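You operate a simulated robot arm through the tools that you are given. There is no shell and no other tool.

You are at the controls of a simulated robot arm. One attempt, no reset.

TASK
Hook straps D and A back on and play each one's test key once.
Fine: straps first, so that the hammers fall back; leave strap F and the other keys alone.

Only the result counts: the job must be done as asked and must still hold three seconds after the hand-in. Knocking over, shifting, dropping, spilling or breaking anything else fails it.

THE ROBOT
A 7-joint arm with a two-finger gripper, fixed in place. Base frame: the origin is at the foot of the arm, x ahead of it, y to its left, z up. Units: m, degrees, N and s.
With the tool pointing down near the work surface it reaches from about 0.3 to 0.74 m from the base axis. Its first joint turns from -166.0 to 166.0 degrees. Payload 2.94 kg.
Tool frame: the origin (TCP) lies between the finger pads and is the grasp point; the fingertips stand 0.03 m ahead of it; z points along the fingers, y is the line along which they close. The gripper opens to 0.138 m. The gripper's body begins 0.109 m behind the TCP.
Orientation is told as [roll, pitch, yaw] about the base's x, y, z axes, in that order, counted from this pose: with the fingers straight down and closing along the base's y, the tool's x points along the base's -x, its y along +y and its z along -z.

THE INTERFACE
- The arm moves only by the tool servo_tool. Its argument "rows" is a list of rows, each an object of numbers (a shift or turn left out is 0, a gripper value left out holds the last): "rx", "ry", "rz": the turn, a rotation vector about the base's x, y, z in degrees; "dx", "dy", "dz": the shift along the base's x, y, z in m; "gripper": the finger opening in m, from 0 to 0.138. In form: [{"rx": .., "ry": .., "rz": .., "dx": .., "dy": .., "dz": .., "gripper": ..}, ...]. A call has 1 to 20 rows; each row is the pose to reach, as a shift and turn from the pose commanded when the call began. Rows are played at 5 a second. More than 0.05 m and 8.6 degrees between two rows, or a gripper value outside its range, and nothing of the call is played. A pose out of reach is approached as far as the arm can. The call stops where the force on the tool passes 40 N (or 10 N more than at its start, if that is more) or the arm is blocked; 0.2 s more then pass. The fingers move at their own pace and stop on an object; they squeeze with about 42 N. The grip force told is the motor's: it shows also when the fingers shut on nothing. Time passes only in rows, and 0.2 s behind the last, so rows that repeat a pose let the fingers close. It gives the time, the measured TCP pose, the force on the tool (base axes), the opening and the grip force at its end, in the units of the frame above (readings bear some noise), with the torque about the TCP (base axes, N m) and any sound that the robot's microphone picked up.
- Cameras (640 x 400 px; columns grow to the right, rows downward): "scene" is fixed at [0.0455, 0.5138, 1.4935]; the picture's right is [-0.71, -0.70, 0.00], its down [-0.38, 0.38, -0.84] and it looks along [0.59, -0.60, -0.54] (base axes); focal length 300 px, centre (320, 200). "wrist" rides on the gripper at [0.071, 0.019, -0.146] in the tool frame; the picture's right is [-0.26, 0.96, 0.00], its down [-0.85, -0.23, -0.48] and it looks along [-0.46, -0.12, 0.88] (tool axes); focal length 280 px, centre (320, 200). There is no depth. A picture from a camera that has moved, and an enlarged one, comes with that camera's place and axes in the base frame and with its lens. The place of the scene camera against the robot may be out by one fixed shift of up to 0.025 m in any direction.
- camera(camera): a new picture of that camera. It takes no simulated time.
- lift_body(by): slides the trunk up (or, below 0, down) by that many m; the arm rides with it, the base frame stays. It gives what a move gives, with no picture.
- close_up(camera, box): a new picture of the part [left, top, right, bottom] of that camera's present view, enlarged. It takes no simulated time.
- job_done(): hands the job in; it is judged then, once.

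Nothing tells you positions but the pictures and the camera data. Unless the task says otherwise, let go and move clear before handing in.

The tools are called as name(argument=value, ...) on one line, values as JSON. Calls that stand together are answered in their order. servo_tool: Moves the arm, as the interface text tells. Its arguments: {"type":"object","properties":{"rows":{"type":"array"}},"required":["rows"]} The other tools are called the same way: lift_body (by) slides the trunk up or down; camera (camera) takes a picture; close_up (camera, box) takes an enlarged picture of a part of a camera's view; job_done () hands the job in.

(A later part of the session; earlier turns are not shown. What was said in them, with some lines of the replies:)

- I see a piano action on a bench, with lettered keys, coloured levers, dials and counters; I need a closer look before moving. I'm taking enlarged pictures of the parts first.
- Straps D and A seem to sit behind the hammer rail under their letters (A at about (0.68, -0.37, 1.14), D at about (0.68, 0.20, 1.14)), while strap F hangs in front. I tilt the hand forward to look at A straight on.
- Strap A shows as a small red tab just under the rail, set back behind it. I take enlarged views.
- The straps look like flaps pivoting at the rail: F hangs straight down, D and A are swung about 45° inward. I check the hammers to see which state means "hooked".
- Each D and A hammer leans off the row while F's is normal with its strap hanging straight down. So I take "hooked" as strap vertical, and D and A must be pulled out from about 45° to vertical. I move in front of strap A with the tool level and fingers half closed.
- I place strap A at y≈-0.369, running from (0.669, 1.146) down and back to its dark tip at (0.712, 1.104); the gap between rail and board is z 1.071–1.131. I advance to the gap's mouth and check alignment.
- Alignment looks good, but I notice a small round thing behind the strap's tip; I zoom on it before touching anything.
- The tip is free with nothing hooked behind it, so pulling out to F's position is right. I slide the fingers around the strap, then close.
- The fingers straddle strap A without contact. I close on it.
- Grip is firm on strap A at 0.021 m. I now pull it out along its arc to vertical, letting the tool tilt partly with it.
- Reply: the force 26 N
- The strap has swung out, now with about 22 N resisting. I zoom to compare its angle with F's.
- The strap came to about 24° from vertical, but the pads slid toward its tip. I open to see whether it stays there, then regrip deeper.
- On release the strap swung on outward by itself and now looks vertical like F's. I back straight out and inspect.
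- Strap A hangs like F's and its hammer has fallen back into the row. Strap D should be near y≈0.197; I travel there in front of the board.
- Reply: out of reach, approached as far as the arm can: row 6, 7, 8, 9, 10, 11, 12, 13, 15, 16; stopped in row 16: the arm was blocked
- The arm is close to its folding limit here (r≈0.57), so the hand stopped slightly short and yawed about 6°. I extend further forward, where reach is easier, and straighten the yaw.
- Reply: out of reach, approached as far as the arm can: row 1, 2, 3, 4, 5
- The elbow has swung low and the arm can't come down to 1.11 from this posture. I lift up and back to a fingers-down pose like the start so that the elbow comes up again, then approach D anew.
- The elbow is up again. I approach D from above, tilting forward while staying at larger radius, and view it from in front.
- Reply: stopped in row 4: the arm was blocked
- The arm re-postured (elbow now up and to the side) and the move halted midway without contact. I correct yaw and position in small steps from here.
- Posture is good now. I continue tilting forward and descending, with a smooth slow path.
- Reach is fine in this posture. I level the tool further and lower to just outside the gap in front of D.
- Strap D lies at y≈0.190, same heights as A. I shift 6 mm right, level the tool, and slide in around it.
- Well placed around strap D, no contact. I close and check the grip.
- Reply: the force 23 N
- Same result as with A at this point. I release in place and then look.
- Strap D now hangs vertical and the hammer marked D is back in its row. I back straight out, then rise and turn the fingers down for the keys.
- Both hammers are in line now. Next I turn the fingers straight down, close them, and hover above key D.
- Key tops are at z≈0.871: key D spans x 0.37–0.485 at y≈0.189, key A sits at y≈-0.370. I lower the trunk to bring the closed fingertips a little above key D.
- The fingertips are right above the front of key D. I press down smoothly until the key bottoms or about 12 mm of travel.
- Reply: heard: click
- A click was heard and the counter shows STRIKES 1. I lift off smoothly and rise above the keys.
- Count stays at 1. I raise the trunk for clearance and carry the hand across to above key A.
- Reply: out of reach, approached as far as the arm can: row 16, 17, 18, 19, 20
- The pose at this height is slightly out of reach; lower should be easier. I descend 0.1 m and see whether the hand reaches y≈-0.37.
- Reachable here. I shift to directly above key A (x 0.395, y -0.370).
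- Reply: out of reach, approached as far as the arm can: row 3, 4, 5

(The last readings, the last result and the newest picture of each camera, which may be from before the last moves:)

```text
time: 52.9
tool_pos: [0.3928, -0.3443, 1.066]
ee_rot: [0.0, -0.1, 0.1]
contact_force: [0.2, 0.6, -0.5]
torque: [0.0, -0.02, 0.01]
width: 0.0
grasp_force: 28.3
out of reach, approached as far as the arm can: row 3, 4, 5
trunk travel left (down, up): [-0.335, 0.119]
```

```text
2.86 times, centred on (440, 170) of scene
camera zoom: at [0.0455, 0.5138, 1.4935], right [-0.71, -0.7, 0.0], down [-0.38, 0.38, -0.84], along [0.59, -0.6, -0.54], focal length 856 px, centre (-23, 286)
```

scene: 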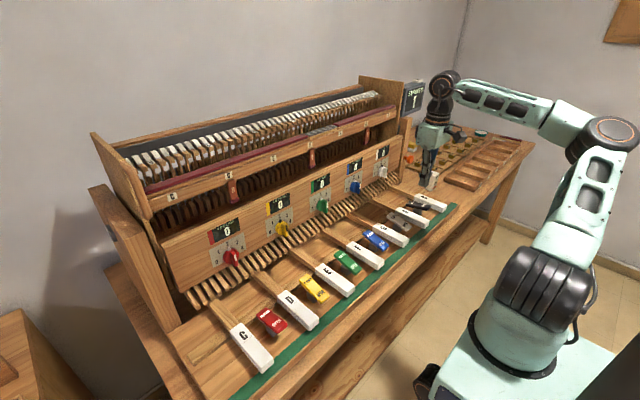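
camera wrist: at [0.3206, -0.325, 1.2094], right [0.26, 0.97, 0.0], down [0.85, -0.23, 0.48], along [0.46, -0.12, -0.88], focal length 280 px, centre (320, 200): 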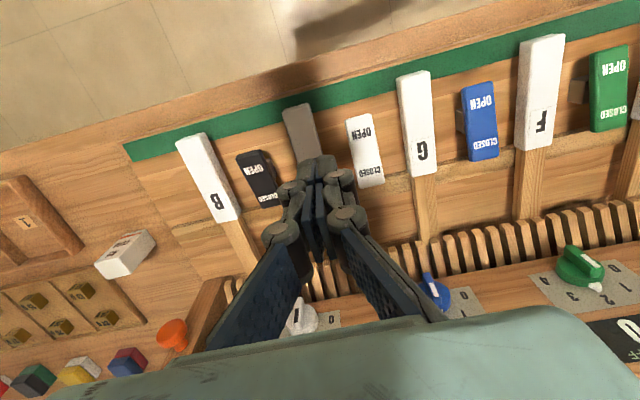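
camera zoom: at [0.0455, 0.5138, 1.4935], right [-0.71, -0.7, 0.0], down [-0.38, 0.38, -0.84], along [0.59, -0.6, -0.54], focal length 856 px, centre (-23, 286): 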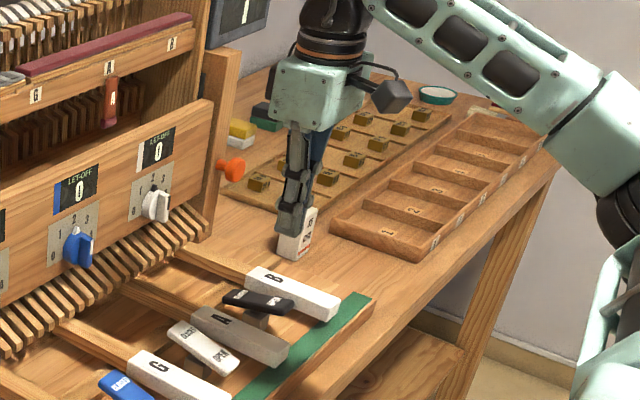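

I'm 2 cm short in y at this yaw, probably a wrist joint limit. I turn the closed fingers clockwise with the arm, which should free it, and continue to y≈-0.367.

servo_tool(rows=[{"rz": -5, "dy": -0.004}, {"rz": -10, "dy": -0.008}, {"rz": -15, "dy": -0.014}, {"rz": -20, "dy": -0.02, "dx": 0.002}, {"rz": -25, "dy": -0.023, "dx": 0.003}, {"rz": -25, "dy": -0.023, "dx": 0.003}])

camera(camera="wrist")

close_up(camera="scene", box=[360, 100, 520, 240])

```text
time: 54.3
tool_pos: [0.3954, -0.3657, 1.0632]
ee_rot: [0.1, -0.1, -24.7]
contact_force: [0.3, -0.5, 0.6]
torque: [-0.01, 0.01, 0.01]
width: 0.0001
grasp_force: 28.1
trunk travel left (down, up): [-0.335, 0.119]
```

```text
taken
camera wrist: at [0.3375, -0.3204, 1.2078], right [0.64, 0.77, 0.0], down [0.67, -0.56, 0.48], along [0.37, -0.31, -0.88], focal length 280 px, centre (320, 200)
```

wrist: 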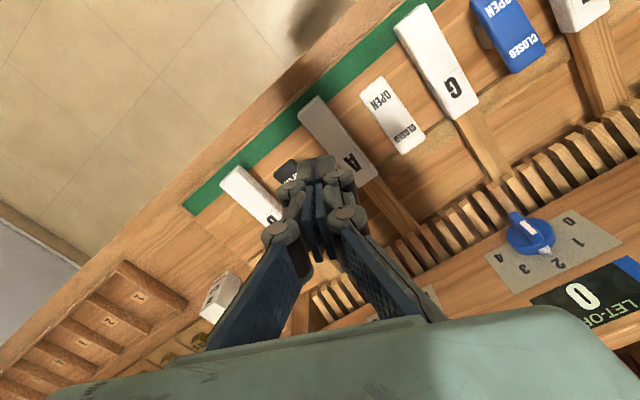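

```text
2.86 times, centred on (440, 170) of scene
camera zoom: at [0.0455, 0.5138, 1.4935], right [-0.71, -0.7, 0.0], down [-0.38, 0.38, -0.84], along [0.59, -0.6, -0.54], focal length 856 px, centre (-23, 286)
```

zoom: 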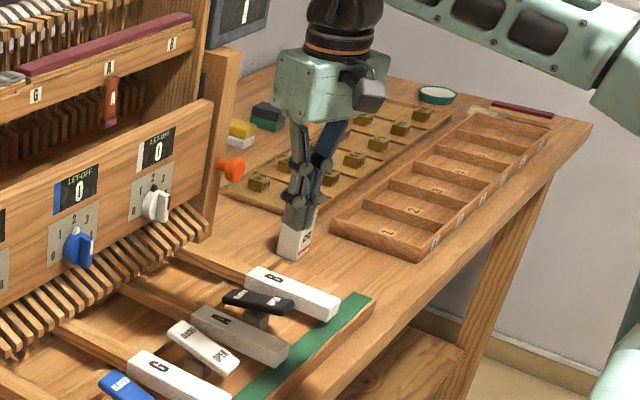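

close_up(camera="wrist", box=[272, 80, 432, 200])

```text
3.33 times, centred on (352, 140) of wrist
camera zoom: at [0.3375, -0.3204, 1.2078], right [0.64, 0.77, 0.0], down [0.67, -0.56, 0.48], along [0.37, -0.31, -0.88], focal length 935 px, centre (213, 400)
```

zoom: 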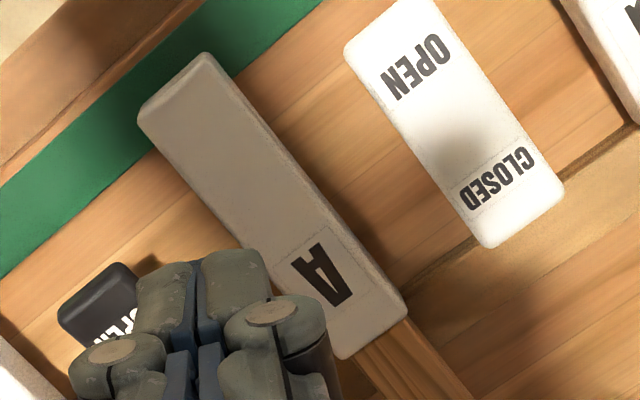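

Projection puts the fingertips 3 mm off the middle of key A and about 2 cm from its front. I shift 3 mm and lower the trunk to just above the key.

servo_tool(rows=[{"dy": -0.003}, {"dy": -0.003}])

lift_body(by=-0.127)

camera(camera="wrist")

close_up(camera="scene", box=[360, 100, 520, 240])

camera(camera="scene")

```text
time: 54.9
tool_pos: [0.3951, -0.3688, 1.0628]
ee_rot: [0.0, 0.0, -24.7]
contact_force: [-0.8, 0.3, 0.0]
torque: [0.02, -0.02, -0.01]
width: 0.0001
grasp_force: 28.3
trunk travel left (down, up): [-0.335, 0.119]
```

```text
time: 56.5
tool_pos: [0.3952, -0.37, 0.9348]
ee_rot: [0.0, -0.1, -24.7]
contact_force: [1.0, 0.2, -0.3]
torque: [-0.01, 0.04, 0.03]
width: 0.0
grasp_force: 28.2
trunk travel left (down, up): [-0.208, 0.246]
```

```text
taken
camera wrist: at [0.3376, -0.323, 1.0806], right [0.64, 0.77, 0.0], down [0.67, -0.56, 0.48], along [0.37, -0.3, -0.88], focal length 280 px, centre (320, 200)
```

wrist: 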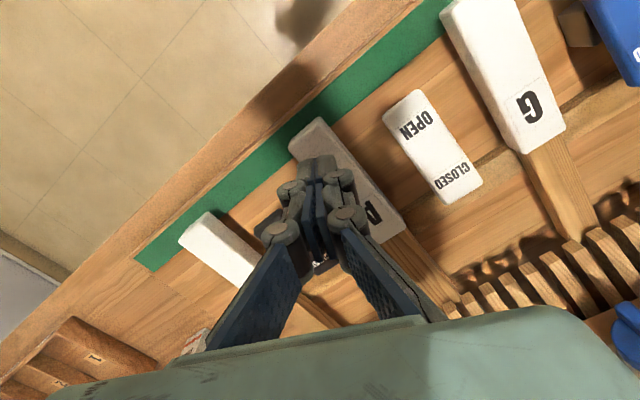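

```text
2.86 times, centred on (440, 170) of scene
camera zoom: at [0.0455, 0.5138, 1.4935], right [-0.71, -0.7, 0.0], down [-0.38, 0.38, -0.84], along [0.59, -0.6, -0.54], focal length 856 px, centre (-23, 286)
```

zoom: 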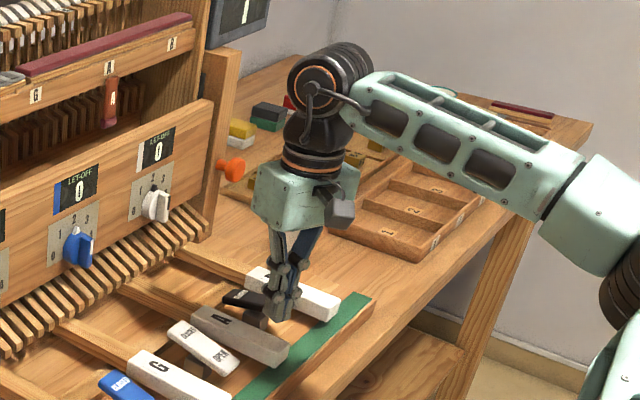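

```text
taken
```

scene: 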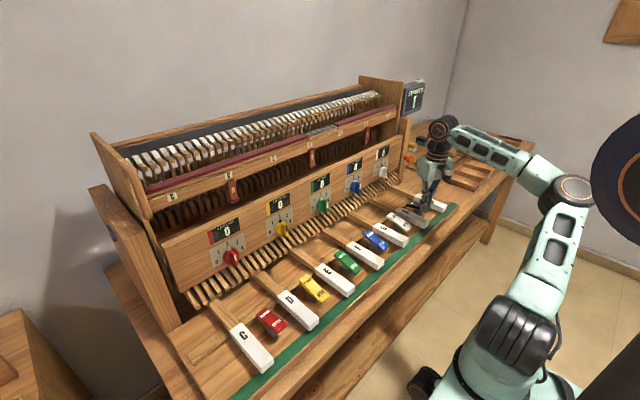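

The fingertips hover over the front of key A, clear of both rockers. I press it exactly as I did D.

servo_tool(rows=[{"dz": -0.015}, {"dz": -0.028}, {"dz": -0.034}, {"dz": -0.038}, {"dz": -0.042}, {"dz": -0.046}])

close_up(camera="scene", box=[360, 100, 520, 240])

close_up(camera="scene", box=[370, 70, 450, 130])

```text
time: 57.9
tool_pos: [0.3956, -0.369, 0.8906]
ee_rot: [0.0, -0.1, -24.7]
contact_force: [-0.2, -0.2, 0.1]
torque: [0.03, 0.01, -0.01]
width: 0.0
grasp_force: 28.4
trunk travel left (down, up): [-0.208, 0.246]
heard: click
```

```text
2.86 times, centred on (440, 170) of scene
camera zoom: at [0.0455, 0.5138, 1.4935], right [-0.71, -0.7, 0.0], down [-0.38, 0.38, -0.84], along [0.59, -0.6, -0.54], focal length 856 px, centre (-23, 286)
```

zoom: 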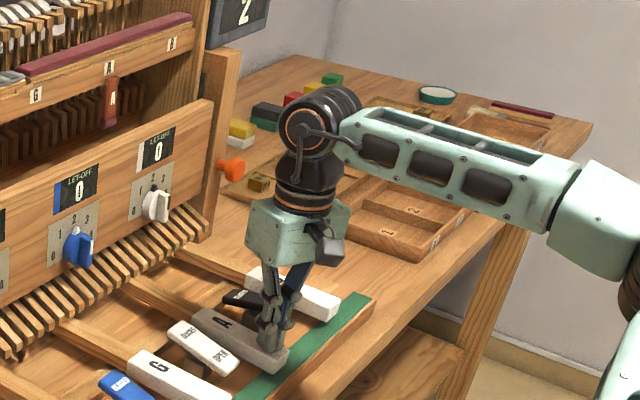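

```text
6.67 times, centred on (410, 100) of scene
camera zoom: at [0.0455, 0.5138, 1.4935], right [-0.71, -0.7, 0.0], down [-0.38, 0.38, -0.84], along [0.59, -0.6, -0.54], focal length 1996 px, centre (-280, 867)
```

zoom: 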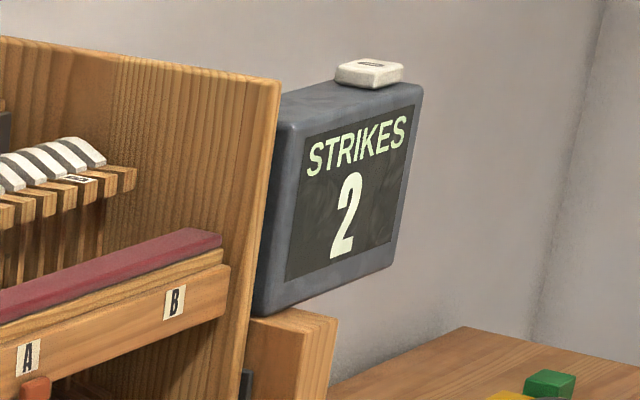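

Click heard, and the counter shows 2. I lift off key A and rise well clear.

servo_tool(rows=[{"dz": 0.01}, {"dz": 0.03}, {"dz": 0.06}, {"dz": 0.1}, {"dz": 0.14}, {"dz": 0.14}])

camera(camera="scene")

close_up(camera="scene", box=[330, 75, 450, 165])

close_up(camera="scene", box=[90, 110, 250, 230])

close_up(camera="scene", box=[220, 170, 460, 370])

```text
time: 59.3
tool_pos: [0.3942, -0.3693, 1.0295]
ee_rot: [0.1, 0.0, -24.6]
contact_force: [0.1, 0.0, 0.6]
torque: [-0.02, -0.01, -0.02]
width: 0.0
grasp_force: 28.1
trunk travel left (down, up): [-0.208, 0.246]
```

```text
taken
```

scene: 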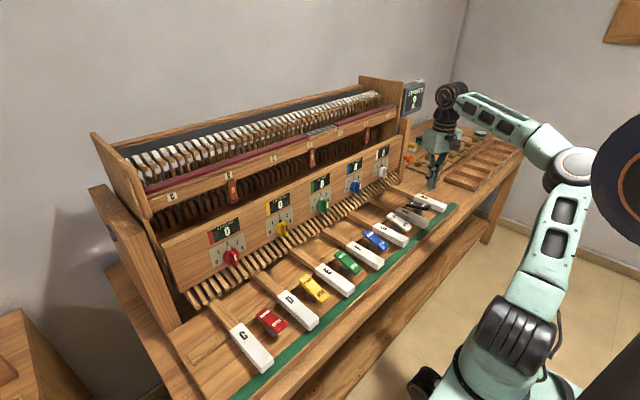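

```text
4.44 times, centred on (390, 120) of scene
camera zoom: at [0.0455, 0.5138, 1.4935], right [-0.71, -0.7, 0.0], down [-0.38, 0.38, -0.84], along [0.59, -0.6, -0.54], focal length 1331 px, centre (9, 556)
```

zoom: 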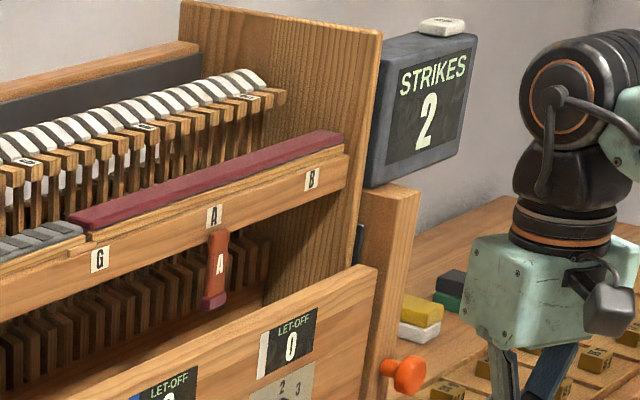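

```text
3.33 times, centred on (170, 170) of scene
camera zoom: at [0.0455, 0.5138, 1.4935], right [-0.71, -0.7, 0.0], down [-0.38, 0.38, -0.84], along [0.59, -0.6, -0.54], focal length 998 px, centre (820, 300)
```

zoom: 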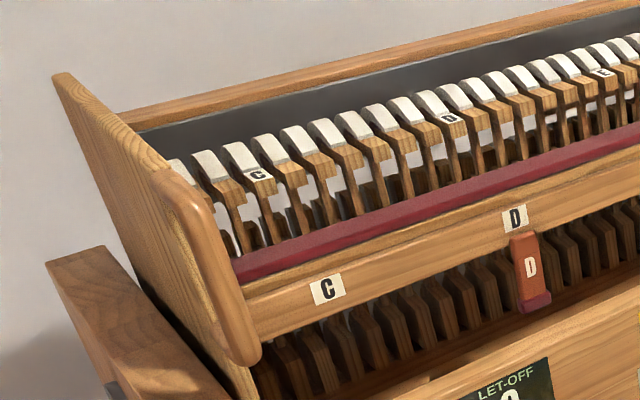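

```text
2.00 times, centred on (340, 270) of scene
camera zoom: at [0.0455, 0.5138, 1.4935], right [-0.71, -0.7, 0.0], down [-0.38, 0.38, -0.84], along [0.59, -0.6, -0.54], focal length 599 px, centre (280, 60)
```

zoom: 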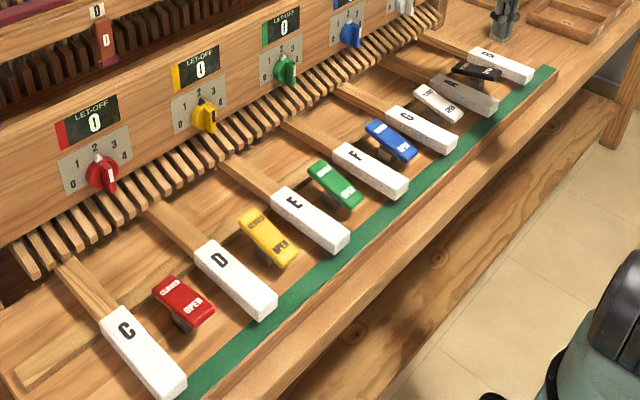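

Straps D and A hang hooked like F, and all hammers are in the row. Both keys have come back up, the counter reads 2 and the hand is clear. I hand in.

job_done()

```text
The job is handed in.
```

I hooked straps D and A back on and then played the D and A test keys once each; the job is handed in.

- **Straps:** both now hang straight down like strap F, and their hammers fell back into the row before any key was pressed.
- **Keys:** each press gave one click. The strike counter went to 1 after D and 2 after A, and both keys came back up.
- **Everything else:** I didn't touch strap F or the other keys. In the last pictures nothing else looked moved, and the hand was clear.

The hand-in gave no verdict, so I don't know how it was judged.
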